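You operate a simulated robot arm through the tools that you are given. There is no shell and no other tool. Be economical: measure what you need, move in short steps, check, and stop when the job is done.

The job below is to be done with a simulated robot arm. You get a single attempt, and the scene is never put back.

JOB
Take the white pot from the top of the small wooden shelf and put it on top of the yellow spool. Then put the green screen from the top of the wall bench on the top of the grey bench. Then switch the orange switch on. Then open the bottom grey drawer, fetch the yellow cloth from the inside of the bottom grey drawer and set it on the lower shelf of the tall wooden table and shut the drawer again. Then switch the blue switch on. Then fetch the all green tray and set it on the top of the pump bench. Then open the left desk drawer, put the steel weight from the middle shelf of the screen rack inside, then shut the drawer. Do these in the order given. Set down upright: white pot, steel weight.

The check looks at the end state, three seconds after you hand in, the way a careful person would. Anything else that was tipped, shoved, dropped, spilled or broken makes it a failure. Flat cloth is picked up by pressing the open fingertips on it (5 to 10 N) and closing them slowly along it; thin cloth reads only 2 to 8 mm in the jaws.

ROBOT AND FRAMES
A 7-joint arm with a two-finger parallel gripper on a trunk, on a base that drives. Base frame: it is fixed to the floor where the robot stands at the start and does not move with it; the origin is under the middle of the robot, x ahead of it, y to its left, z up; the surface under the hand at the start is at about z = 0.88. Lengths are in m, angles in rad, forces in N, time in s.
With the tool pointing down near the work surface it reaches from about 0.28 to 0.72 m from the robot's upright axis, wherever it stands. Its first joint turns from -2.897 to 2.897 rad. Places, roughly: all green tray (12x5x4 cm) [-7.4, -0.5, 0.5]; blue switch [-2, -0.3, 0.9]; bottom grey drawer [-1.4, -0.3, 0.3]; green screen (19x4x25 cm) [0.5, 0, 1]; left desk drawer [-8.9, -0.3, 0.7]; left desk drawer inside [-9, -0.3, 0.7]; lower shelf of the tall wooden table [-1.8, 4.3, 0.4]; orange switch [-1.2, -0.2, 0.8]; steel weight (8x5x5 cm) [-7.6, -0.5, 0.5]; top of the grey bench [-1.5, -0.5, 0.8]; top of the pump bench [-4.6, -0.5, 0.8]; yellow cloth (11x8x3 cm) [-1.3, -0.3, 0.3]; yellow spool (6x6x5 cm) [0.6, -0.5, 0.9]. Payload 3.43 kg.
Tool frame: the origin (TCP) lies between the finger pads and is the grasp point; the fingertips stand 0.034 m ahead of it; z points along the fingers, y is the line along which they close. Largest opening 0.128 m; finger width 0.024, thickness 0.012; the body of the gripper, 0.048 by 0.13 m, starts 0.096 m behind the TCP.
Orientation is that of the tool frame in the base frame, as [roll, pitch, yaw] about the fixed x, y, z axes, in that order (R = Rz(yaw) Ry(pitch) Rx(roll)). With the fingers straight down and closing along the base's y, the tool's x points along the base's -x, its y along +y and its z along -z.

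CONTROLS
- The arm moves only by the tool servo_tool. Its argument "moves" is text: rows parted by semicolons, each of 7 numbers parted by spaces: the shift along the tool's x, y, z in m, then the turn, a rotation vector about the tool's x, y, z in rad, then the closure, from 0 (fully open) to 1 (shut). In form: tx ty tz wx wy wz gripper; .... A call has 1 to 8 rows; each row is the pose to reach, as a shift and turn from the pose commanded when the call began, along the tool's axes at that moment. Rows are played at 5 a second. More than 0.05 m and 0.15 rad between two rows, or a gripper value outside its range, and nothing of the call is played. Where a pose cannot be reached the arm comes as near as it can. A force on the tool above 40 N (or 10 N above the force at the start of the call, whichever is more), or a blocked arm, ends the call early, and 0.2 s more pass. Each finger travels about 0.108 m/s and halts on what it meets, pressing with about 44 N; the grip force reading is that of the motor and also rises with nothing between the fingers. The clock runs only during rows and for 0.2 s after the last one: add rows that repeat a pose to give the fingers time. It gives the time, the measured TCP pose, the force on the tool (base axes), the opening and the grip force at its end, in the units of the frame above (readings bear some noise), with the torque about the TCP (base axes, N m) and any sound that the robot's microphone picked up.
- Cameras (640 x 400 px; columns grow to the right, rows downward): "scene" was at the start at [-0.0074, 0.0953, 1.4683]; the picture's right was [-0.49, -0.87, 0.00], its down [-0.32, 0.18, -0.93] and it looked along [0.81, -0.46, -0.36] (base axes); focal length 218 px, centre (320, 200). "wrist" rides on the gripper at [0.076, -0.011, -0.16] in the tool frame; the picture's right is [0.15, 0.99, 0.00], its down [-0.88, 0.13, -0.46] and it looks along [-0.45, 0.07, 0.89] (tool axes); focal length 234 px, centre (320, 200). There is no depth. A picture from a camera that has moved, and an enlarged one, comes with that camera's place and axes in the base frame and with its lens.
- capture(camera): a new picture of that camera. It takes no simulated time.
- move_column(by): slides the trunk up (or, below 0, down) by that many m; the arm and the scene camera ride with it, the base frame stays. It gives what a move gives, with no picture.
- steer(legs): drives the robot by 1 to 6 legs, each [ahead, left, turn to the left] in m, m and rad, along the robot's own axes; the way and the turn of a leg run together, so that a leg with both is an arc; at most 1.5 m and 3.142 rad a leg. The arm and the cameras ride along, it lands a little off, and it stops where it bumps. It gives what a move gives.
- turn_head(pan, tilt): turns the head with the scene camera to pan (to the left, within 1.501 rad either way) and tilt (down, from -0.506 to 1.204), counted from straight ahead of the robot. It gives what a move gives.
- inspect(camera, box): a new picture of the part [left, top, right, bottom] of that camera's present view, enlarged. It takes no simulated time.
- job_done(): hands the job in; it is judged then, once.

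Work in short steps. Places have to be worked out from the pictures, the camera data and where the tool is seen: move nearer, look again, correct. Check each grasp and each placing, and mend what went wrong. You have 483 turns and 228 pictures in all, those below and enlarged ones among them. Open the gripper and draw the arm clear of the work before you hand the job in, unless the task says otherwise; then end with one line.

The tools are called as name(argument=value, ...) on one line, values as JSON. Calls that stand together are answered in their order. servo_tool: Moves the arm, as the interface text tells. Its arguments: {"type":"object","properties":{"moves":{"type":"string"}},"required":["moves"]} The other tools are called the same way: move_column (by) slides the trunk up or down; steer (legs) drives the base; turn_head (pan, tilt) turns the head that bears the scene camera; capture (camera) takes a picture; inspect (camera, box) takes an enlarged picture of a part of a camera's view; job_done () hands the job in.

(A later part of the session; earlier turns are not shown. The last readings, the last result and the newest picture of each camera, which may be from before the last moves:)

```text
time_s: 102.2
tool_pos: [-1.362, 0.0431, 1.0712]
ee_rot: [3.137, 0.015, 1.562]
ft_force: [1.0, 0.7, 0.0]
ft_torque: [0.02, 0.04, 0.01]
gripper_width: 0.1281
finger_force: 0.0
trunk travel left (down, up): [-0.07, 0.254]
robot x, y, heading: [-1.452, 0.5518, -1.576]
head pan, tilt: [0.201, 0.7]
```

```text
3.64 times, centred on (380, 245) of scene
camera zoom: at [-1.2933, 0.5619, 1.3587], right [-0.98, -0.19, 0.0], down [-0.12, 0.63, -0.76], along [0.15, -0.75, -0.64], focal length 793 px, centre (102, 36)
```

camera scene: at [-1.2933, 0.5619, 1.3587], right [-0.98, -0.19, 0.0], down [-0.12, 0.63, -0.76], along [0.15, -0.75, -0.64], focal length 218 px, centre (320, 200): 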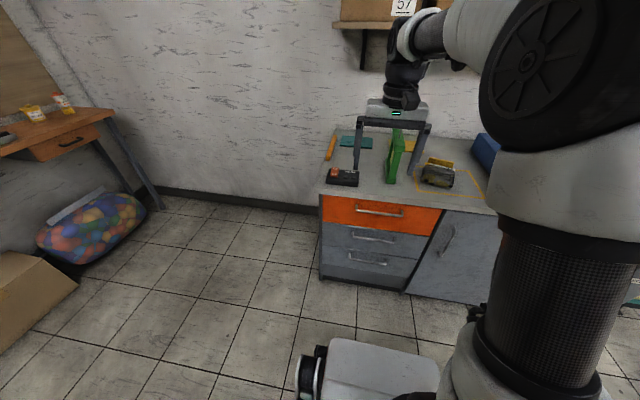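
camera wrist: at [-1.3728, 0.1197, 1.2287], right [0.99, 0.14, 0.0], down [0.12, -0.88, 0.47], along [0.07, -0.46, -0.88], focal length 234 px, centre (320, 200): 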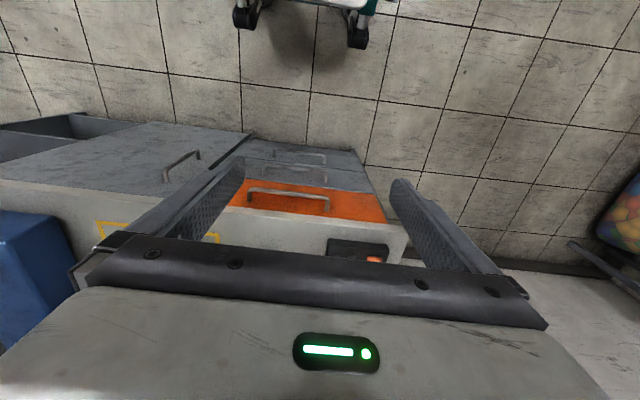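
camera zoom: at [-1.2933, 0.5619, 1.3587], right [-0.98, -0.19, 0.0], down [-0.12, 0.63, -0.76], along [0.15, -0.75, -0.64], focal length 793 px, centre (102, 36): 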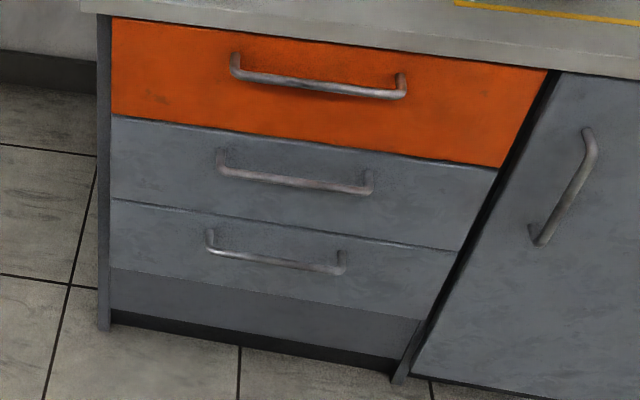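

The lamp is off again, so redo it. Close fingers, shift to x≈−1.203 at safe height, then drive back ahead 0.3.

servo_tool(moves="0 0.04 0 0 0 0 0.5; 0 0.08 0 0 0 0 1; 0 0.12 0 0 0 0 1; 0 0.16 0 0 0 0 1; 0 0.16 0 0 0 0 1")

steer(legs=[[0.3, 0, 0]])

inspect(camera="wrist", box=[220, 20, 420, 190])

```text
time_s: 103.4
tool_pos: [-1.2006, 0.0427, 1.0715]
ee_rot: [3.137, 0.014, 1.562]
ft_force: [0.4, 0.3, 0.2]
ft_torque: [0.01, -0.01, -0.01]
gripper_width: 0.0
finger_force: 33.0
trunk travel left (down, up): [-0.07, 0.254]
robot x, y, heading: [-1.4555, 0.5555, -1.581]
head pan, tilt: [0.201, 0.7]
```

```text
time_s: 105.5
tool_pos: [-1.2036, -0.2585, 1.0723]
ee_rot: [3.137, 0.015, 1.56]
ft_force: [0.1, 0.0, 0.6]
ft_torque: [-0.01, 0.04, -0.02]
gripper_width: 0.0001
finger_force: 33.0
trunk travel left (down, up): [-0.07, 0.254]
robot x, y, heading: [-1.4537, 0.2529, -1.573]
head pan, tilt: [0.201, 0.7]
```

```text
2.35 times, centred on (320, 105) of wrist
camera zoom: at [-1.2145, -0.1827, 1.2294], right [0.99, 0.14, 0.0], down [0.12, -0.88, 0.47], along [0.07, -0.46, -0.88], focal length 551 px, centre (320, 424)
```

zoom: 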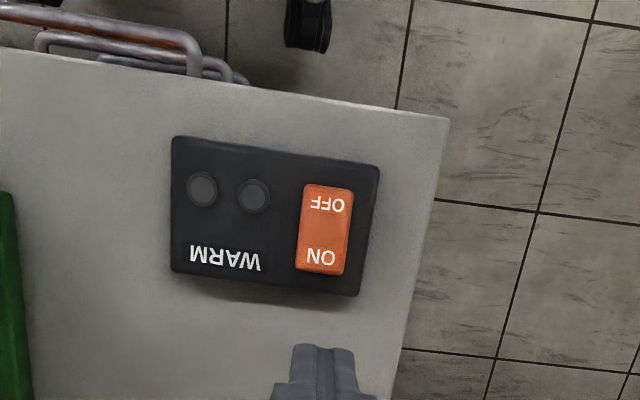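

Press again at y≈−0.264: descend to 0.89 first.

servo_tool(moves="-0.0055 0 0.045 0 0 0 1; -0.0055 0 0.09 0 0 0 1; -0.0055 0 0.135 0 0 0 1; -0.0055 0 0.18 0 0 0 1; -0.0055 0 0.195 0 0 0 1; -0.0055 0 0.1985 0 0 0 1; -0.0055 0 0.2015 0 0 0 1; -0.0055 0 0.2035 0 0 0 1")

inspect(camera="scene", box=[290, 160, 390, 240])

```text
time_s: 107.3
tool_pos: [-1.2015, -0.2668, 0.8753]
ee_rot: [3.13, 0.021, 1.56]
ft_force: [-1.4, 2.6, 37.4]
ft_torque: [0.53, 0.13, -0.26]
gripper_width: 0.0001
finger_force: 33.6
trunk travel left (down, up): [-0.07, 0.254]
robot x, y, heading: [-1.4514, 0.257, -1.574]
head pan, tilt: [0.201, 0.7]
```

```text
5.00 times, centred on (340, 200) of scene
camera zoom: at [-1.2962, 0.263, 1.3595], right [-0.98, -0.19, 0.0], down [-0.12, 0.63, -0.77], along [0.15, -0.75, -0.64], focal length 1090 px, centre (220, 200)
```

zoom: 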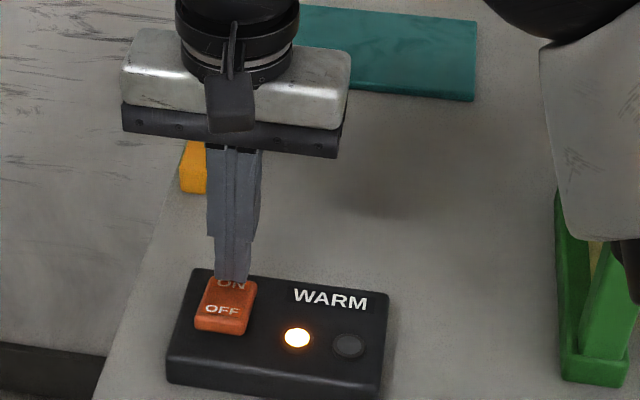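

Lamp on again. Lift straight up well clear before anything else.

servo_tool(moves="0 0 -0.03 0 0 0 1; 0 0 -0.07 0 0 0 1; 0 0 -0.115 0 0 0 1; 0 0 -0.16 0 0 0 1; 0 0 -0.2 0 0 0 1; 0 0 -0.24 0 0 0 1")

inspect(camera="scene", box=[290, 160, 390, 240])

```text
time_s: 108.7
tool_pos: [-1.2003, -0.2659, 1.1072]
ee_rot: [3.136, 0.015, 1.562]
ft_force: [-0.4, -0.7, -0.1]
ft_torque: [0.0, 0.04, -0.03]
gripper_width: 0.0
finger_force: 32.9
trunk travel left (down, up): [-0.07, 0.254]
robot x, y, heading: [-1.4496, 0.253, -1.576]
head pan, tilt: [0.201, 0.7]
```

```text
5.00 times, centred on (340, 200) of scene
camera zoom: at [-1.2949, 0.2605, 1.3587], right [-0.98, -0.19, 0.0], down [-0.12, 0.63, -0.76], along [0.15, -0.75, -0.64], focal length 1090 px, centre (220, 200)
```

zoom: 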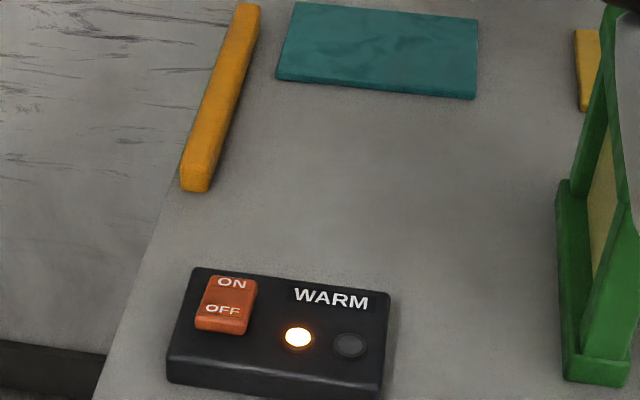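

Switch is on. Next the bottom grey drawer: handle ≈ (−1.40, −0.12, 0.41). Back off 0.27, then yaw the tool 90° so the fingers can close across the horizontal bar.

steer(legs=[[-0.3, 0, 0]])

servo_tool(moves="0 -0.03 0 0 0 0.14 1; 0 -0.06 0 0 0 0.28 1; 0 -0.09 0 0 0 0.42 0.8; 0 -0.12 0 0 0 0.56 0.6; 0 -0.14 0 0 0 0.7 0.5; 0 -0.16 0 0 0 0.84 0.5; 0 -0.18 0 0 0 0.98 0.5; 0 -0.2 0 0 0 1.12 0.5")

```text
time_s: 110.7
tool_pos: [-1.2005, 0.0301, 1.1073]
ee_rot: [3.138, 0.015, 1.558]
ft_force: [-0.2, -0.6, 0.1]
ft_torque: [0.04, -0.01, -0.02]
gripper_width: 0.0001
finger_force: 32.7
trunk travel left (down, up): [-0.07, 0.254]
robot x, y, heading: [-1.452, 0.5542, -1.579]
head pan, tilt: [0.201, 0.7]
```

```text
time_s: 112.5
tool_pos: [-1.3998, 0.0313, 1.1071]
ee_rot: [3.126, 0.002, 0.436]
ft_force: [0.6, -1.0, -0.5]
ft_torque: [-0.04, -0.01, 0.04]
gripper_width: 0.0643
finger_force: 0.1
trunk travel left (down, up): [-0.07, 0.254]
robot x, y, heading: [-1.452, 0.551, -1.587]
head pan, tilt: [0.201, 0.7]
```

Finish the yaw, lower the trunk, then begin tilting and descending.

servo_tool(moves="0 0 0 0 0 0.14 0.4; 0 0 0 0 0 0.28 0.4; 0 0 0 0 0 0.43 0.4; 0 0 0 0 0 0.43 0.4")

move_column(by=-0.07)

servo_tool(moves="0 0 0.03 -0.12 0 0 0.4; 0 0 0.07 -0.24 0 0 0.4; 0 0 0.11 -0.36 0 0 0.4; 0 0 0.15 -0.48 0 0 0.4; 0 0 0.19 -0.6 0 0 0.4; 0 0 0.23 -0.72 0 0 0.4; 0 0 0.27 -0.8 0 0 0.4; 0 0 0.3 -0.8 0 0 0.4")

capture(camera="scene")

```text
time_s: 113.5
tool_pos: [-1.3996, 0.0307, 1.1053]
ee_rot: [3.126, -0.006, 0.006]
ft_force: [0.1, -1.0, -0.4]
ft_torque: [0.03, -0.01, 0.03]
gripper_width: 0.0769
finger_force: 0.1
trunk travel left (down, up): [-0.07, 0.254]
robot x, y, heading: [-1.4491, 0.5502, -1.585]
head pan, tilt: [0.201, 0.7]
```

```text
time_s: 114.6
tool_pos: [-1.4003, 0.0311, 1.0372]
ee_rot: [3.128, -0.004, 0.01]
ft_force: [0.4, 0.2, 0.3]
ft_torque: [0.01, -0.03, -0.01]
gripper_width: 0.0769
finger_force: 0.0
trunk travel left (down, up): [0.0, 0.324]
robot x, y, heading: [-1.4532, 0.5488, -1.583]
head pan, tilt: [0.201, 0.7]
```

```text
time_s: 116.4
tool_pos: [-1.3978, 0.0262, 0.7355]
ee_rot: [2.324, -0.006, 0.007]
ft_force: [0.8, -0.7, 0.0]
ft_torque: [0.02, -0.03, -0.03]
gripper_width: 0.0768
finger_force: 0.1
trunk travel left (down, up): [0.0, 0.324]
robot x, y, heading: [-1.4514, 0.5522, -1.579]
head pan, tilt: [0.201, 0.7]
```

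```text
153 pictures are left
camera scene: at [-1.2927, 0.5571, 1.2888], right [-0.98, -0.19, 0.0], down [-0.12, 0.63, -0.77], along [0.15, -0.75, -0.64], focal length 218 px, centre (320, 200)
```

scene: 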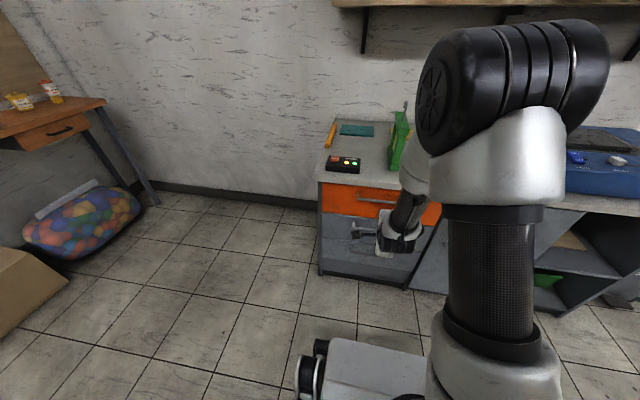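

Pose works. Take a wrist picture to locate the handle.

capture(camera="wrist")

```text
152 pictures are left
camera wrist: at [-1.3238, 0.1494, 0.8356], right [0.15, -0.68, 0.72], down [-0.88, 0.24, 0.4], along [-0.44, -0.7, -0.56], focal length 234 px, centre (320, 200)
```

wrist: 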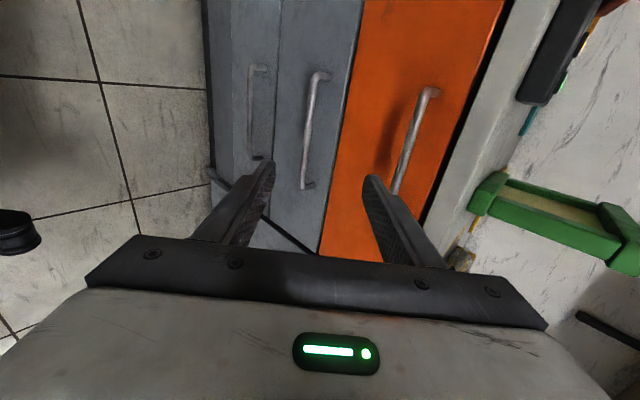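

Handle roughly z≈0.42. Go lower and more horizontal for a better sight line.

servo_tool(moves="0 -0.035 0.022 -0.08 0 0 0.4; 0 -0.07 0.043 -0.16 0 0 0.4; 0 -0.104 0.065 -0.24 0 0 0.4; 0 -0.138 0.087 -0.32 0 0 0.4; 0 -0.173 0.108 -0.38 0 0 0.4; 0 -0.173 0.108 -0.38 0 0 0.4")

capture(camera="wrist")

capture(camera="scene")

```text
time_s: 117.8
tool_pos: [-1.3975, 0.0667, 0.5392]
ee_rot: [1.946, -0.006, 0.009]
ft_force: [-0.7, 0.6, -0.2]
ft_torque: [-0.02, 0.02, -0.01]
gripper_width: 0.0771
finger_force: 0.1
trunk travel left (down, up): [0.0, 0.324]
robot x, y, heading: [-1.4537, 0.5496, -1.581]
head pan, tilt: [0.201, 0.7]
```

```text
151 pictures are left
camera wrist: at [-1.3232, 0.2188, 0.5858], right [0.14, -0.36, 0.92], down [-0.89, 0.37, 0.28], along [-0.44, -0.86, -0.27], focal length 234 px, centre (320, 200)
```

wrist: 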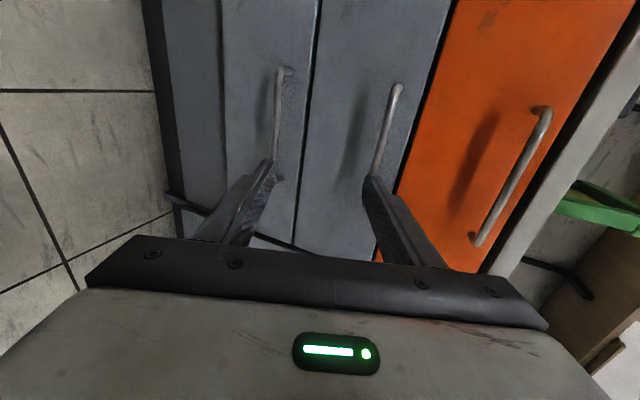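

```text
150 pictures are left
camera scene: at [-1.2927, 0.5568, 1.2888], right [-0.98, -0.19, 0.0], down [-0.12, 0.63, -0.76], along [0.15, -0.75, -0.64], focal length 218 px, centre (320, 200)
```

scene: 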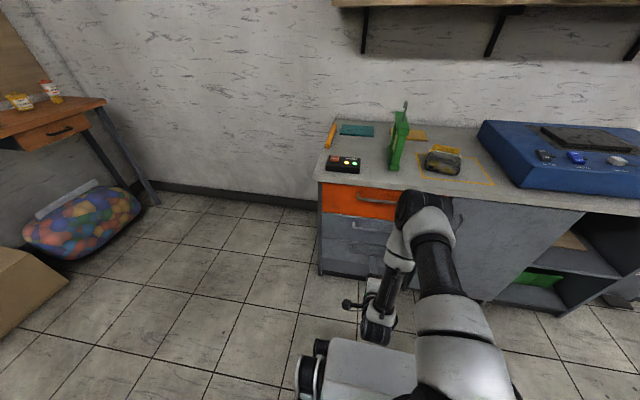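

Handle ≈ (−1.40, −0.145, 0.375). Move to a standoff about 6 cm short of it along the tool axis.

servo_tool(moves="0 -0.0145 0.039 0 0 0 0.4; 0 -0.029 0.078 0 0 0 0.4; 0 -0.0435 0.117 0 0 0 0.4; 0 -0.058 0.156 0 0 0 0.4; 0 -0.0724 0.195 0 0 0 0.4; 0 -0.0724 0.195 0 0 0 0.4")

capture(camera="wrist")

inspect(camera="scene", box=[300, 180, 460, 310])

```text
time_s: 119.2
tool_pos: [-1.3967, -0.088, 0.3984]
ee_rot: [1.948, -0.005, 0.009]
ft_force: [-0.1, -0.7, -0.7]
ft_torque: [-0.02, 0.04, -0.02]
gripper_width: 0.0771
finger_force: 0.1
trunk travel left (down, up): [0.0, 0.324]
robot x, y, heading: [-1.4527, 0.5496, -1.578]
head pan, tilt: [0.201, 0.7]
```

```text
149 pictures are left
camera wrist: at [-1.3228, 0.063, 0.4455], right [0.14, -0.36, 0.92], down [-0.89, 0.37, 0.28], along [-0.44, -0.86, -0.27], focal length 234 px, centre (320, 200)
```

wrist: 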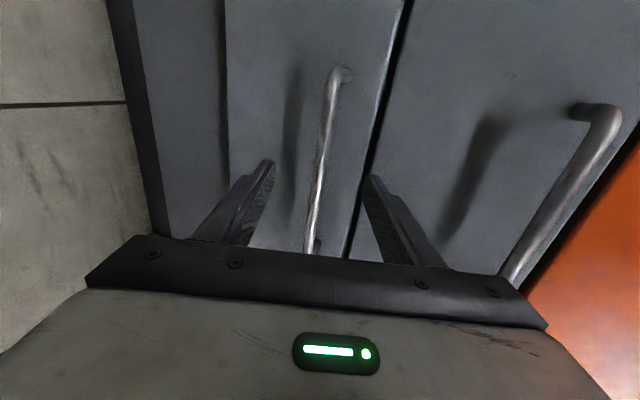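

```text
3.08 times, centred on (380, 245) of scene
camera zoom: at [-1.2927, 0.5568, 1.2888], right [-0.98, -0.19, 0.0], down [-0.12, 0.63, -0.76], along [0.15, -0.75, -0.64], focal length 671 px, centre (135, 62)
```

zoom: 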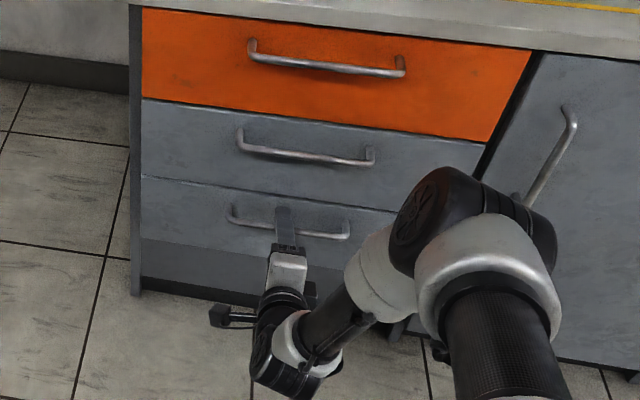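

Handle bar lies on the tool axis. Advance 4.5 cm.

servo_tool(moves="0 0 0.02 0 0 0 0.4; 0 0 0.035 0 0 0 0.4; 0 0 0.045 0 0 0 0.4; 0 0 0.045 0 0 0 0.4")

capture(camera="wrist")

```text
time_s: 120.0
tool_pos: [-1.3978, -0.1215, 0.3824]
ee_rot: [1.945, -0.004, 0.006]
ft_force: [-2.1, 22.0, 17.5]
ft_torque: [-1.49, 0.15, -0.32]
gripper_width: 0.0812
finger_force: 4.4
trunk travel left (down, up): [0.0, 0.324]
robot x, y, heading: [-1.4477, 0.5504, -1.58]
head pan, tilt: [0.201, 0.7]
stopped in row 3: the force on the tool passed its limit at 65 N (the readings are from after the stop); the commanded pose is now the measured one
```

```text
147 pictures are left
camera wrist: at [-1.3227, 0.031, 0.4297], right [0.14, -0.36, 0.92], down [-0.88, 0.37, 0.28], along [-0.44, -0.86, -0.27], focal length 234 px, centre (320, 200)
```

wrist: 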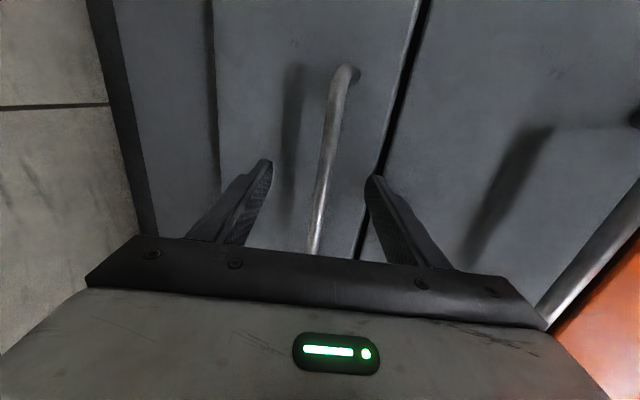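

Fingertip touched the drawer face (y≈−0.168); bar is within the pads. Back off 4 mm and close.

servo_tool(moves="0 0 -0.005 0 0 0 0.4; 0 0 -0.005 0 0 0 0.6; 0 0 -0.005 0 0 0 0.75; 0 0 -0.005 0 0 0 0.9; 0 0 -0.005 0 0 0 1; 0 0 -0.005 0 0 0 1; 0 0 -0.005 0 0 0 1")

capture(camera="wrist")

```text
time_s: 121.5
tool_pos: [-1.3981, -0.1178, 0.386]
ee_rot: [1.942, -0.005, 0.007]
ft_force: [0.0, -1.8, 22.4]
ft_torque: [-0.36, 0.47, 0.09]
gripper_width: 0.0117
finger_force: 44.9
trunk travel left (down, up): [0.0, 0.324]
robot x, y, heading: [-1.4518, 0.549, -1.582]
head pan, tilt: [0.201, 0.7]
```

```text
146 pictures are left
camera wrist: at [-1.3232, 0.0335, 0.4323], right [0.14, -0.36, 0.92], down [-0.88, 0.37, 0.28], along [-0.44, -0.86, -0.26], focal length 234 px, centre (320, 200)
```

wrist: 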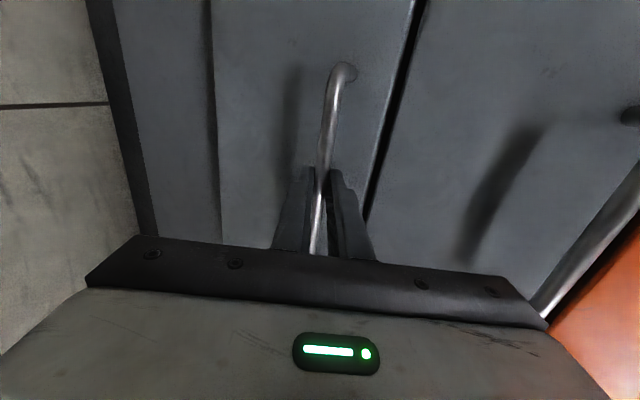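

Handle gripped. Pull by driving back 0.12 first and check.

steer(legs=[[-0.12, 0, 0]])

inspect(camera="scene", box=[280, 150, 480, 310])

```text
time_s: 122.8
tool_pos: [-1.3971, 0.0017, 0.386]
ee_rot: [1.941, -0.006, 0.004]
ft_force: [-6.2, 0.5, 27.6]
ft_torque: [-0.44, 0.28, 0.73]
gripper_width: 0.0117
finger_force: 45.4
trunk travel left (down, up): [0.0, 0.324]
robot x, y, heading: [-1.4508, 0.6728, -1.577]
head pan, tilt: [0.201, 0.7]
```

```text
2.50 times, centred on (380, 230) of scene
camera zoom: at [-1.2918, 0.6784, 1.2888], right [-0.98, -0.19, 0.0], down [-0.12, 0.63, -0.77], along [0.15, -0.75, -0.64], focal length 545 px, centre (170, 125)
```

zoom: 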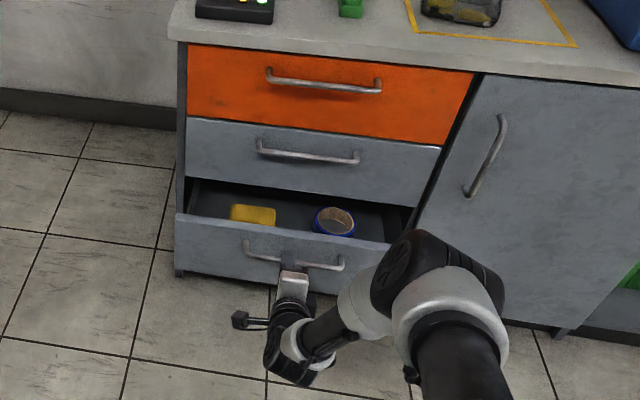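

Drawer opens smoothly; yellow cloth and a blue tape roll are inside. Pull another 0.14.

steer(legs=[[-0.14, 0, 0]])

inspect(camera="scene", box=[280, 130, 480, 290])

```text
time_s: 124.1
tool_pos: [-1.3984, 0.1409, 0.3864]
ee_rot: [1.941, -0.005, -0.001]
ft_force: [-10.7, 0.7, 13.2]
ft_torque: [-0.21, 0.36, 0.5]
gripper_width: 0.0118
finger_force: 45.4
trunk travel left (down, up): [0.0, 0.324]
robot x, y, heading: [-1.4491, 0.8094, -1.582]
head pan, tilt: [0.201, 0.7]
```

```text
2.50 times, centred on (380, 210) of scene
camera zoom: at [-1.2905, 0.8172, 1.2888], right [-0.98, -0.19, 0.0], down [-0.12, 0.63, -0.77], along [0.15, -0.75, -0.64], focal length 545 px, centre (170, 175)
```

zoom: 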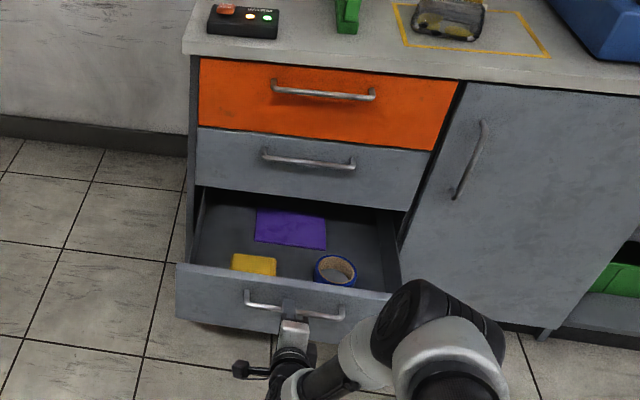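

Drawer is open 0.26 m. Cloth at ≈(−1.317, −0.047, ~0.31). Release the handle and back the hand away.

servo_tool(moves="0 0 0 0 0 0 0.8; 0 0 0 0 0 0 0.6; 0 0 0 0 0 0 0.4; 0 0 0 0 0 0 0.4; 0 0 -0.04 0 0 0 0.4; 0 0 -0.08 0 0 0 0.4; 0 0 -0.11 0 0 0 0.4; 0 0 -0.11 0 0 0 0.4")

capture(camera="wrist")

```text
time_s: 125.9
tool_pos: [-1.3968, 0.2437, 0.4243]
ee_rot: [1.942, -0.002, 0.001]
ft_force: [0.5, 0.7, -0.2]
ft_torque: [0.02, 0.02, 0.01]
gripper_width: 0.0768
finger_force: 0.2
trunk travel left (down, up): [0.0, 0.324]
robot x, y, heading: [-1.4484, 0.809, -1.58]
head pan, tilt: [0.201, 0.7]
```

```text
143 pictures are left
camera wrist: at [-1.3204, 0.3941, 0.47], right [0.14, -0.36, 0.92], down [-0.88, 0.38, 0.28], along [-0.45, -0.85, -0.26], focal length 234 px, centre (320, 200)
```

wrist: 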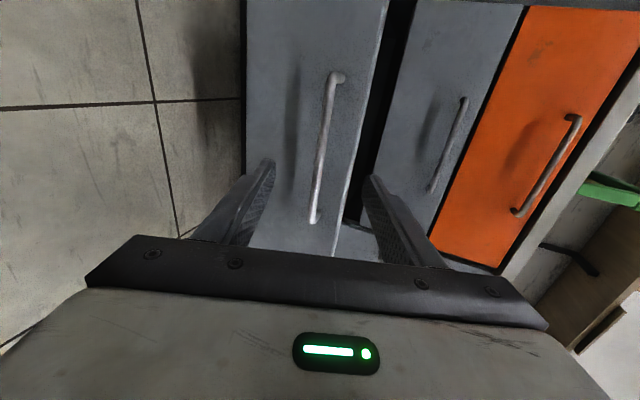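

Raise the hand while turning it back to point down.

servo_tool(moves="0 0.04 -0.016 0.14 0 0 0.2; 0 0.08 -0.032 0.28 0 0 0; 0 0.12 -0.048 0.42 0 0 0; 0 0.16 -0.064 0.56 0 0 0; 0 0.2 -0.08 0.7 0 0 0; 0 0.24 -0.096 0.84 0 0 0; 0 0.28 -0.112 0.98 0 0 0; 0 0.32 -0.128 1.12 0 0 0")

servo_tool(moves="0 0 0 0.08 0 -0.1 0; 0 0 0 0.08 0 -0.24 0; 0 0 0 0.08 0 -0.38 0; 0 0 0 0.08 0 -0.52 0; 0 0 0 0.08 0 -0.66 0; 0 0 0 0.08 0 -0.8 0; 0 0 0 0.08 0 -0.94 0; 0 0 0 0.08 0 -1.08 0")

```text
time_s: 127.7
tool_pos: [-1.3988, 0.2476, 0.7701]
ee_rot: [3.061, -0.003, 0.001]
ft_force: [0.0, 0.4, 0.3]
ft_torque: [0.01, 0.02, -0.01]
gripper_width: 0.1279
finger_force: 0.0
trunk travel left (down, up): [0.0, 0.324]
robot x, y, heading: [-1.4513, 0.8081, -1.577]
head pan, tilt: [0.201, 0.7]
```

```text
time_s: 129.5
tool_pos: [-1.3995, 0.2473, 0.7693]
ee_rot: [-3.116, 0.031, 1.085]
ft_force: [-0.9, 0.0, -0.3]
ft_torque: [-0.01, -0.01, 0.02]
gripper_width: 0.1282
finger_force: 0.0
trunk travel left (down, up): [0.0, 0.324]
robot x, y, heading: [-1.4539, 0.8062, -1.577]
head pan, tilt: [0.201, 0.7]
```

Finish the yaw and shift toward the cloth's x, then drive ahead 0.27.

servo_tool(moves="0 0.02 0 0 0 -0.14 0; 0.02 0.04 0 0 0 -0.28 0; 0.03 0.06 0 0 0 -0.42 0; 0.03 0.07 0 0 0 -0.485 0; 0.03 0.07 0 0 0 -0.485 0")

steer(legs=[[0.25, 0, 0]])

capture(camera="wrist")

capture(camera="scene")

```text
time_s: 130.7
tool_pos: [-1.3236, 0.2397, 0.7644]
ee_rot: [-3.107, 0.016, 1.564]
ft_force: [0.1, 0.1, 0.4]
ft_torque: [0.0, 0.0, 0.04]
gripper_width: 0.1281
finger_force: 0.0
trunk travel left (down, up): [0.0, 0.324]
robot x, y, heading: [-1.4509, 0.8115, -1.578]
head pan, tilt: [0.201, 0.7]
```

```text
time_s: 132.6
tool_pos: [-1.326, -0.0109, 0.7658]
ee_rot: [-3.108, 0.016, 1.567]
ft_force: [0.9, -0.1, -0.1]
ft_torque: [0.01, -0.03, 0.01]
gripper_width: 0.1281
finger_force: 0.0
trunk travel left (down, up): [0.0, 0.324]
robot x, y, heading: [-1.4546, 0.5591, -1.578]
head pan, tilt: [0.201, 0.7]
```

```text
142 pictures are left
camera wrist: at [-1.3298, 0.0655, 0.9232], right [0.99, 0.14, -0.04], down [0.14, -0.87, 0.46], along [0.03, -0.46, -0.88], focal length 234 px, centre (320, 200)
```

wrist: 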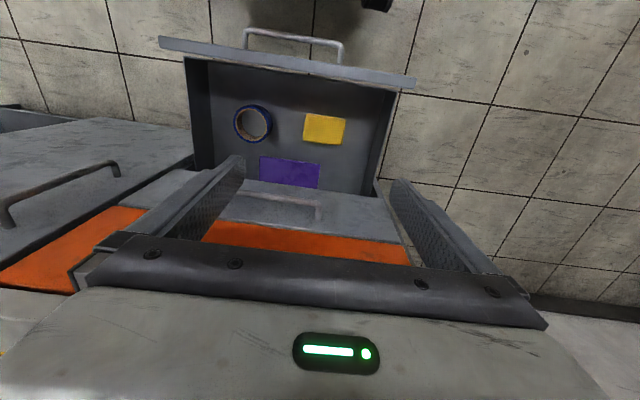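

```text
141 pictures are left
camera scene: at [-1.2925, 0.5655, 1.2888], right [-0.98, -0.19, 0.0], down [-0.12, 0.63, -0.77], along [0.15, -0.75, -0.64], focal length 218 px, centre (320, 200)
```

scene: 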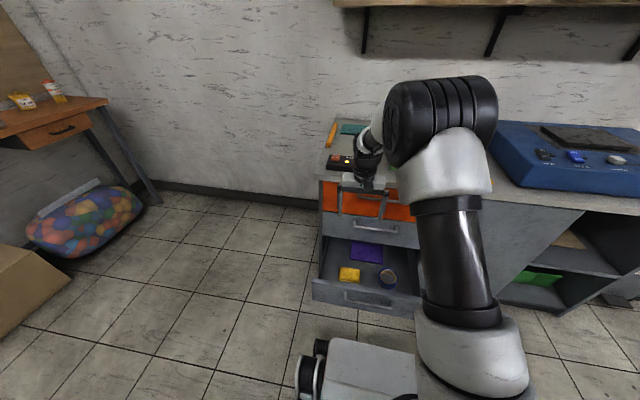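

Cloth ≈ (−1.32, −0.053, 0.294), 11 cm along x. Descend over it to z≈0.43 and look.

servo_tool(moves="-0.006 0.001 0.042 -0.034 0 0 0; -0.012 0.002 0.085 -0.034 0 0 0; -0.018 0.003 0.128 -0.034 0 0 0; -0.024 0.004 0.17 -0.034 0 0 0; -0.03 0.005 0.213 -0.034 0 0 0; -0.036 0.006 0.255 -0.034 0 0 0; -0.042 0.006 0.298 -0.034 0 0 0; -0.042 0.006 0.335 -0.034 0 0 0")

capture(camera="wrist")

inspect(camera="scene", box=[300, 180, 460, 310])

```text
time_s: 134.3
tool_pos: [-1.3324, -0.0601, 0.4305]
ee_rot: [-3.141, 0.015, 1.568]
ft_force: [0.2, -1.1, 0.5]
ft_torque: [0.0, 0.03, 0.02]
gripper_width: 0.1279
finger_force: 0.0
trunk travel left (down, up): [0.0, 0.324]
robot x, y, heading: [-1.4498, 0.5601, -1.573]
head pan, tilt: [0.201, 0.7]
```

```text
140 pictures are left
camera wrist: at [-1.3429, 0.0171, 0.5875], right [0.99, 0.14, 0.0], down [0.13, -0.87, 0.47], along [0.06, -0.47, -0.88], focal length 234 px, centre (320, 200)
```

wrist: 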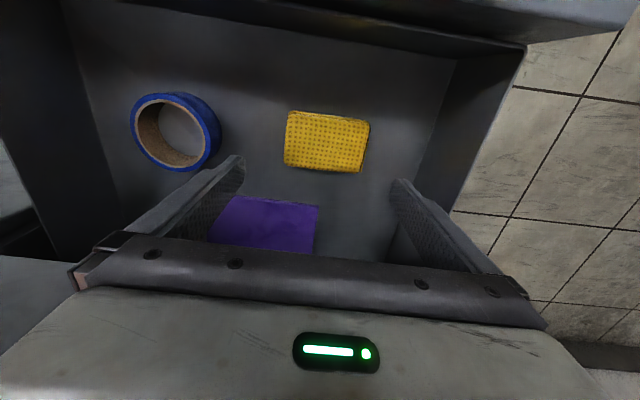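

```text
3.08 times, centred on (380, 245) of scene
camera zoom: at [-1.2925, 0.5657, 1.2888], right [-0.98, -0.19, 0.0], down [-0.12, 0.63, -0.77], along [0.15, -0.75, -0.64], focal length 671 px, centre (135, 62)
```

zoom: 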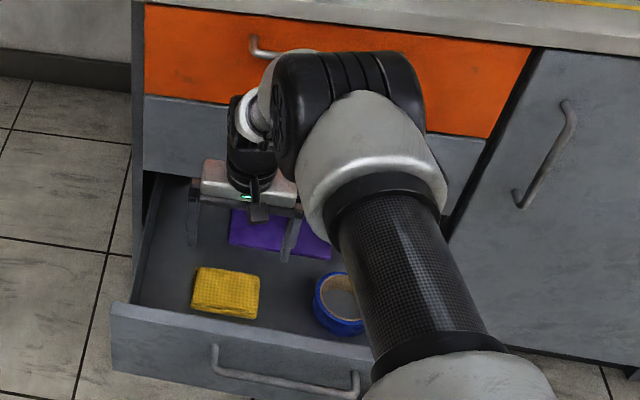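

Cloth centre ≈ (−1.3255, −0.058), aligned with x. Centre over it and descend with open fingers to both ends.

servo_tool(moves="0.002 0.007 0.02 0 0 0 0; 0.002 0.007 0.06 0 0 0 0; 0.002 0.007 0.09 0 0 0 0; 0.002 0.007 0.09 0 0 0 0")

capture(camera="wrist")

inspect(camera="scene", box=[310, 210, 410, 290])

```text
time_s: 135.3
tool_pos: [-1.3239, -0.0594, 0.3423]
ee_rot: [-3.139, 0.015, 1.569]
ft_force: [0.0, 1.3, 0.5]
ft_torque: [0.01, -0.01, 0.02]
gripper_width: 0.1281
finger_force: 0.0
trunk travel left (down, up): [0.0, 0.324]
robot x, y, heading: [-1.4501, 0.5598, -1.574]
head pan, tilt: [0.201, 0.7]
```

```text
138 pictures are left
camera wrist: at [-1.3355, 0.017, 0.4988], right [0.99, 0.14, 0.0], down [0.13, -0.87, 0.47], along [0.06, -0.46, -0.88], focal length 234 px, centre (320, 200)
```

wrist: 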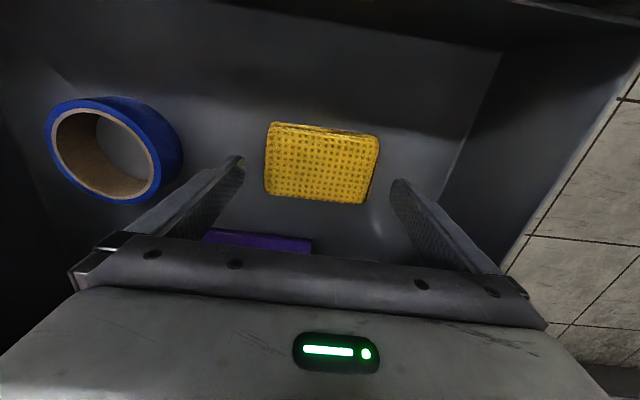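

```text
5.00 times, centred on (360, 250) of scene
camera zoom: at [-1.2925, 0.5654, 1.2888], right [-0.98, -0.19, 0.0], down [-0.12, 0.63, -0.76], along [0.15, -0.75, -0.64], focal length 1090 px, centre (120, -50)
```

zoom: 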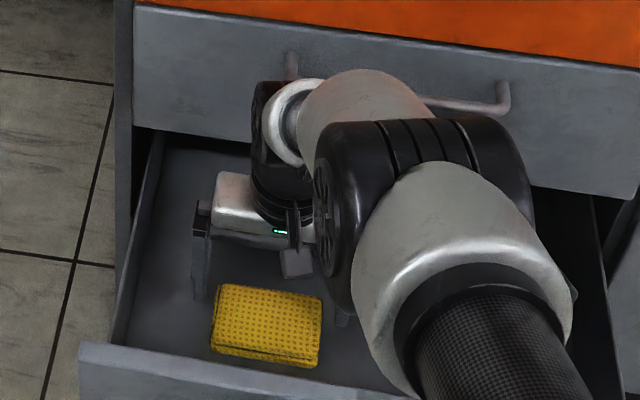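

Centred. Descend to fingertip z≈0.27.

servo_tool(moves="0.004 -0.001 0.015 0 0 0 0; 0.004 -0.001 0.03 0 0 0 0; 0.004 -0.001 0.038 0 0 0 0; 0.004 -0.001 0.038 0 0 0 0")

capture(camera="wrist")

```text
time_s: 136.3
tool_pos: [-1.3255, -0.0548, 0.3037]
ee_rot: [-3.141, 0.015, 1.567]
ft_force: [0.5, 0.7, 0.0]
ft_torque: [0.01, 0.03, 0.0]
gripper_width: 0.1279
finger_force: 0.1
trunk travel left (down, up): [0.0, 0.324]
robot x, y, heading: [-1.4525, 0.561, -1.579]
head pan, tilt: [0.201, 0.7]
```

```text
136 pictures are left
camera wrist: at [-1.3356, 0.0222, 0.4607], right [0.99, 0.14, 0.0], down [0.13, -0.87, 0.47], along [0.06, -0.46, -0.88], focal length 234 px, centre (320, 200)
```

wrist: 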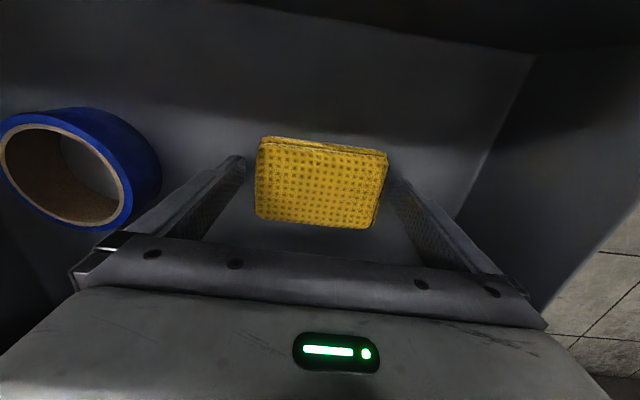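

Fingers flank both ends. Lower a little more and close slowly.

servo_tool(moves="-0.004 0 0.006 0 0 0 0; -0.004 0 0.01 0 0 0 0; -0.004 0 0.01 0 0 0 0.08; -0.004 0 0.01 0 0 0 0.16; -0.004 0 0.01 0 0 0 0.24; -0.004 0 0.01 0 0 0 0.32; -0.004 0 0.01 0 0 0 0.4; -0.004 0 0.01 0 0 0 0.4")

capture(camera="wrist")

```text
time_s: 138.2
tool_pos: [-1.3268, -0.0515, 0.2992]
ee_rot: [3.141, 0.015, 1.567]
ft_force: [-1.3, -0.6, 2.9]
ft_torque: [-0.04, -0.09, -0.03]
gripper_width: 0.1088
finger_force: 43.9
out of reach, approached as far as the arm can: row 1, 2, 3, 4, 5, 6, 7, 8
trunk travel left (down, up): [0.0, 0.324]
robot x, y, heading: [-1.4492, 0.5596, -1.58]
head pan, tilt: [0.201, 0.7]
```

```text
135 pictures are left
camera wrist: at [-1.3372, 0.0247, 0.4564], right [0.99, 0.14, 0.0], down [0.13, -0.87, 0.47], along [0.06, -0.47, -0.88], focal length 234 px, centre (320, 200)
```

wrist: 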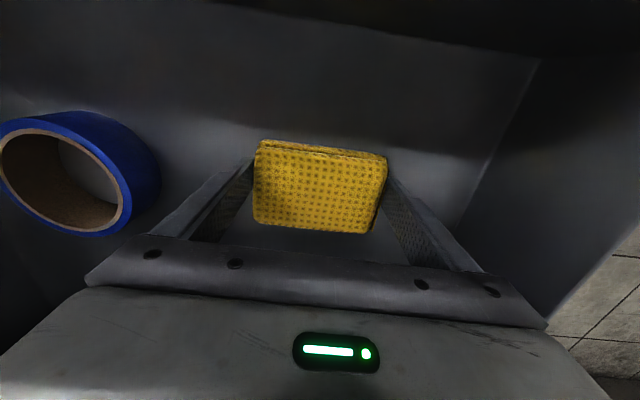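

It grips rigidly at 0.109 m. Lift carefully.

servo_tool(moves="0 0 -0.02 0 0 0 0.45; 0 0 -0.04 0 0 0 0.45; 0 0 -0.06 0 0 0 0.45; 0 0 -0.06 0 0 0 0.45")

capture(camera="wrist")

```text
time_s: 139.2
tool_pos: [-1.3268, -0.0534, 0.3589]
ee_rot: [-3.141, 0.016, 1.567]
ft_force: [-0.1, -0.3, -0.1]
ft_torque: [0.0, 0.0, 0.01]
gripper_width: 0.1085
finger_force: 44.2
trunk travel left (down, up): [0.0, 0.324]
robot x, y, heading: [-1.4477, 0.5592, -1.576]
head pan, tilt: [0.201, 0.7]
```

```text
134 pictures are left
camera wrist: at [-1.3372, 0.0245, 0.5168], right [0.99, 0.14, 0.0], down [0.13, -0.87, 0.47], along [0.06, -0.47, -0.88], focal length 234 px, centre (320, 200)
```

wrist: 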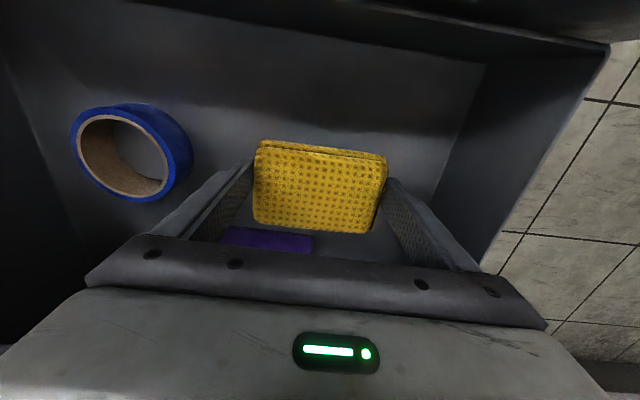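

Held. Lift up clear of the drawer and pull the hand back.

servo_tool(moves="0 0 -0.045 0 0 0 0.45; 0 0 -0.09 0 0 0 0.45; 0 0 -0.135 0 0 0 0.45; 0 0 -0.18 0 0 0 0.45; 0.01 0 -0.225 0 0 0 0.45; 0.02 0 -0.27 0 0 0 0.45; 0.03 0 -0.31 0 0 0 0.45; 0.04 0 -0.35 0 0 0 0.45")

steer(legs=[[-0.35, 0, 0]])

servo_tool(moves="0.04 0 -0.03 0 0 0 0.45; 0.08 0 -0.05 0 0 0 0.45; 0.1 0 -0.08 0 0 0 0.45; 0.12 0 -0.1 0 0 0 0.45")

turn_head(pan=-1.4, tilt=0.3)

capture(camera="scene")

```text
time_s: 140.9
tool_pos: [-1.3267, -0.0055, 0.7099]
ee_rot: [-3.14, 0.014, 1.568]
ft_force: [-0.2, -0.3, -1.5]
ft_torque: [0.0, 0.03, 0.02]
gripper_width: 0.1086
finger_force: 44.1
trunk travel left (down, up): [0.0, 0.324]
robot x, y, heading: [-1.4501, 0.5587, -1.578]
head pan, tilt: [0.201, 0.7]
```

```text
time_s: 143.2
tool_pos: [-1.3268, 0.3416, 0.7095]
ee_rot: [-3.141, 0.017, 1.565]
ft_force: [0.7, -0.3, -1.0]
ft_torque: [-0.02, 0.03, -0.01]
gripper_width: 0.1087
finger_force: 44.1
trunk travel left (down, up): [0.0, 0.324]
robot x, y, heading: [-1.4451, 0.9077, -1.581]
head pan, tilt: [0.201, 0.7]
```

```text
time_s: 144.2
tool_pos: [-1.325, 0.4624, 0.8086]
ee_rot: [-3.141, 0.017, 1.564]
ft_force: [-0.1, -0.7, -0.3]
ft_torque: [0.02, 0.02, -0.01]
gripper_width: 0.1089
finger_force: 44.0
trunk travel left (down, up): [0.0, 0.324]
robot x, y, heading: [-1.4436, 0.9072, -1.578]
head pan, tilt: [0.201, 0.7]
```

```text
time_s: 145.9
tool_pos: [-1.3255, 0.4614, 0.808]
ee_rot: [-3.139, 0.015, 1.566]
ft_force: [-0.4, -0.3, 0.0]
ft_torque: [0.01, 0.01, 0.0]
gripper_width: 0.1087
finger_force: 44.0
trunk travel left (down, up): [0.0, 0.324]
robot x, y, heading: [-1.4461, 0.91, -1.583]
head pan, tilt: [-1.4, 0.3]
```

```text
133 pictures are left
camera scene: at [-1.3974, 0.982, 1.3249], right [-0.16, 0.99, 0.0], down [0.29, 0.05, -0.96], along [-0.94, -0.15, -0.3], focal length 218 px, centre (320, 200)
```

scene: 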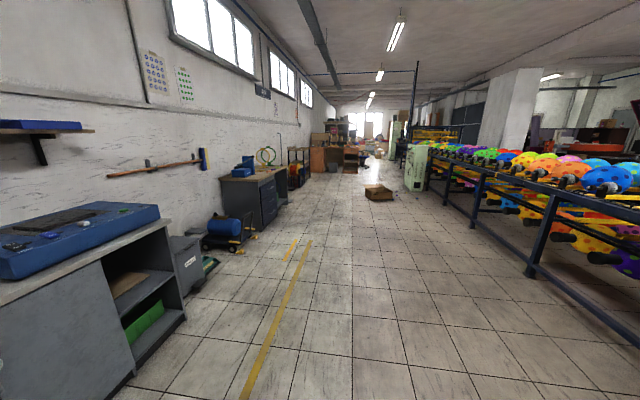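

Turn around to face +y and look for the tall wooden table.

steer(legs=[[0, 0, 3.14]])

turn_head(pan=0.0, tilt=0.3)

capture(camera="scene")

```text
time_s: 153.9
tool_pos: [-1.5822, 1.3497, 0.8085]
ee_rot: [-3.14, 0.017, -1.552]
ft_force: [0.9, -0.4, -0.4]
ft_torque: [0.0, 0.01, -0.01]
gripper_width: 0.1087
finger_force: 44.4
trunk travel left (down, up): [0.0, 0.324]
robot x, y, heading: [-1.4522, 0.9067, 1.587]
head pan, tilt: [-1.4, 0.3]
```

```text
time_s: 155.4
tool_pos: [-1.5822, 1.3498, 0.8089]
ee_rot: [-3.141, 0.017, -1.551]
ft_force: [0.7, 0.1, -0.1]
ft_torque: [-0.01, -0.04, -0.04]
gripper_width: 0.1088
finger_force: 44.3
trunk travel left (down, up): [0.0, 0.324]
robot x, y, heading: [-1.4502, 0.9095, 1.589]
head pan, tilt: [0.0, 0.3]
```

```text
132 pictures are left
camera scene: at [-1.5862, 0.9096, 1.3249], right [1.0, 0.02, 0.0], down [0.0, -0.3, -0.96], along [-0.01, 0.96, -0.3], focal length 218 px, centre (320, 200)
```

scene: 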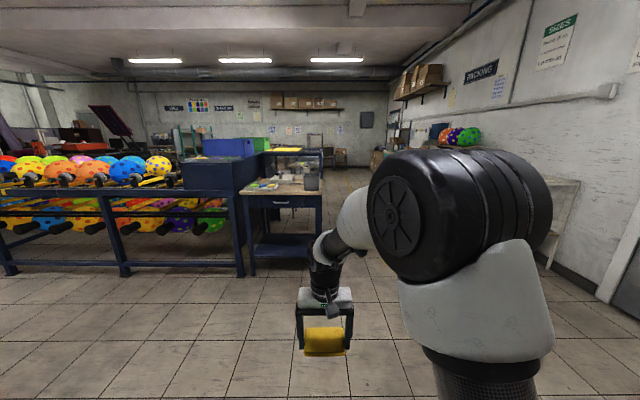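

The blue-framed table here is nearer (y≈2.7); the target at y≈4.3 is beyond. Zoom in.

inspect(camera="scene", box=[170, 110, 410, 260])

```text
2.67 times, centred on (290, 185) of scene
camera zoom: at [-1.5862, 0.9096, 1.3249], right [1.0, 0.02, 0.0], down [0.0, -0.3, -0.96], along [-0.01, 0.96, -0.3], focal length 582 px, centre (400, 240)
```

zoom: 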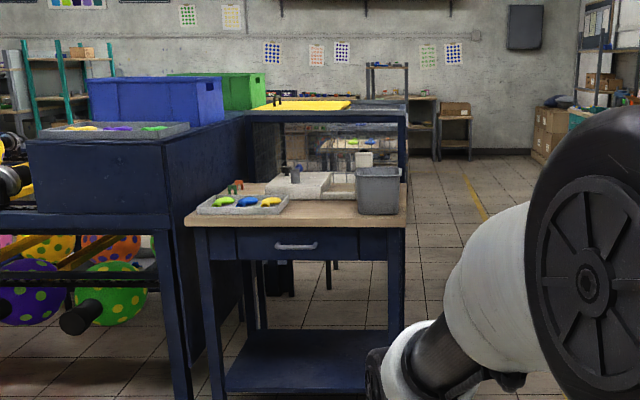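

The target lies behind the near table; go around through the aisle on its right.

steer(legs=[[0, -0.65, 0], [1.4, 0, 0]])

turn_head(pan=0.4, tilt=0.3)

capture(camera="scene")

```text
time_s: 168.8
tool_pos: [-0.9384, 2.7755, 0.8085]
ee_rot: [-3.14, 0.016, -1.56]
ft_force: [-0.5, 1.7, -0.2]
ft_torque: [0.0, -0.01, -0.03]
gripper_width: 0.1087
finger_force: 44.1
trunk travel left (down, up): [0.0, 0.324]
robot x, y, heading: [-0.8083, 2.329, 1.577]
head pan, tilt: [0.0, 0.3]
```

```text
time_s: 169.7
tool_pos: [-0.9388, 2.7749, 0.8086]
ee_rot: [-3.14, 0.016, -1.561]
ft_force: [0.4, 0.1, -0.7]
ft_torque: [0.03, 0.04, -0.02]
gripper_width: 0.1085
finger_force: 43.6
trunk travel left (down, up): [0.0, 0.324]
robot x, y, heading: [-0.8058, 2.3332, 1.582]
head pan, tilt: [0.4, 0.3]
```

```text
130 pictures are left
camera scene: at [-0.9823, 2.3279, 1.3249], right [0.92, 0.39, 0.0], down [0.12, -0.27, -0.96], along [-0.38, 0.88, -0.3], focal length 218 px, centre (320, 200)
```

scene: 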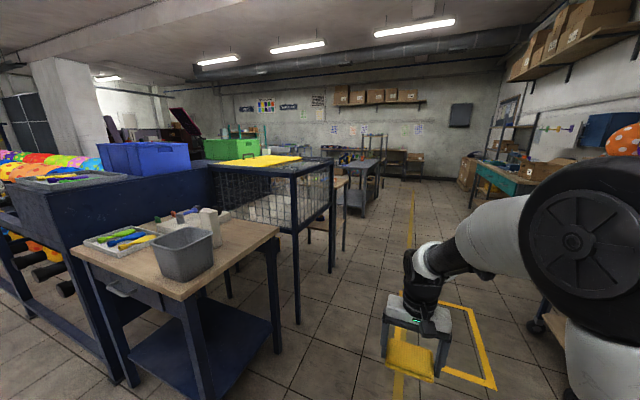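

Zoom in on the table behind the mesh cage.

inspect(camera="scene", box=[230, 130, 430, 270])

```text
2.86 times, centred on (330, 200) of scene
camera zoom: at [-0.9823, 2.3279, 1.3249], right [0.92, 0.39, 0.0], down [0.12, -0.27, -0.96], along [-0.38, 0.88, -0.3], focal length 623 px, centre (291, 200)
```

zoom: 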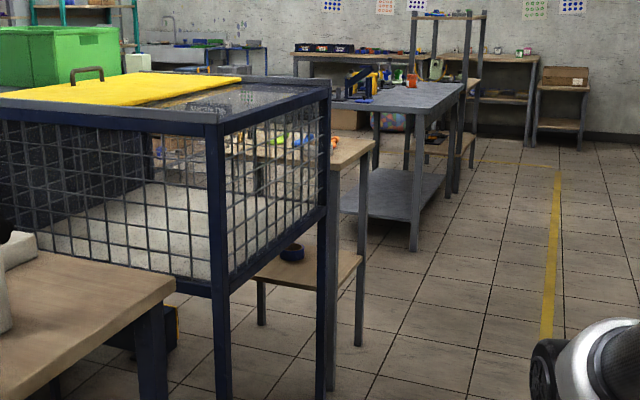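

Found: tall wooden table with a lower wooden shelf (tape roll on it), aisle edge x≈−1.61, y≈4.1–4.5. Drive up alongside and turn left to face it.

steer(legs=[[1.4, 0, 0], [0.5, 0, 0], [0, 0, 1.57]])

turn_head(pan=0.0, tilt=0.6)

capture(camera="scene")

```text
time_s: 183.2
tool_pos: [-1.2428, 4.1062, 0.8093]
ee_rot: [-3.14, 0.015, 0.02]
ft_force: [-0.1, -0.6, -1.0]
ft_torque: [0.03, 0.01, -0.03]
gripper_width: 0.1089
finger_force: 44.2
trunk travel left (down, up): [0.0, 0.324]
robot x, y, heading: [-0.8011, 4.238, -3.128]
head pan, tilt: [0.4, 0.3]
```

```text
time_s: 184.1
tool_pos: [-1.243, 4.1063, 0.8083]
ee_rot: [-3.14, 0.017, 0.019]
ft_force: [-0.5, -0.7, 0.8]
ft_torque: [0.02, 0.02, -0.02]
gripper_width: 0.1088
finger_force: 43.9
trunk travel left (down, up): [0.0, 0.324]
robot x, y, heading: [-0.8025, 4.2414, -3.127]
head pan, tilt: [0.0, 0.6]
```

```text
128 pictures are left
camera scene: at [-0.7962, 4.1011, 1.2974], right [-0.02, 1.0, 0.0], down [0.56, 0.01, -0.83], along [-0.83, -0.01, -0.56], focal length 218 px, centre (320, 200)
```

scene: 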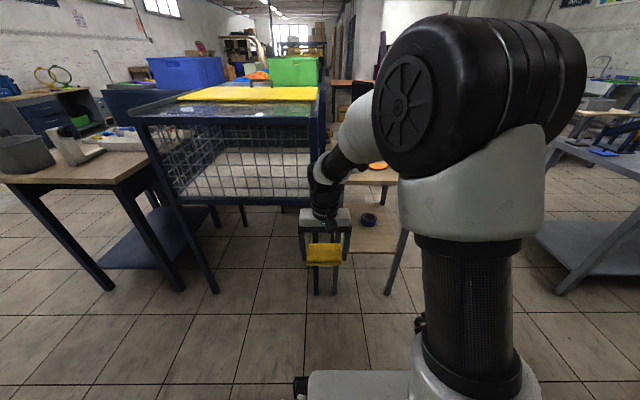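

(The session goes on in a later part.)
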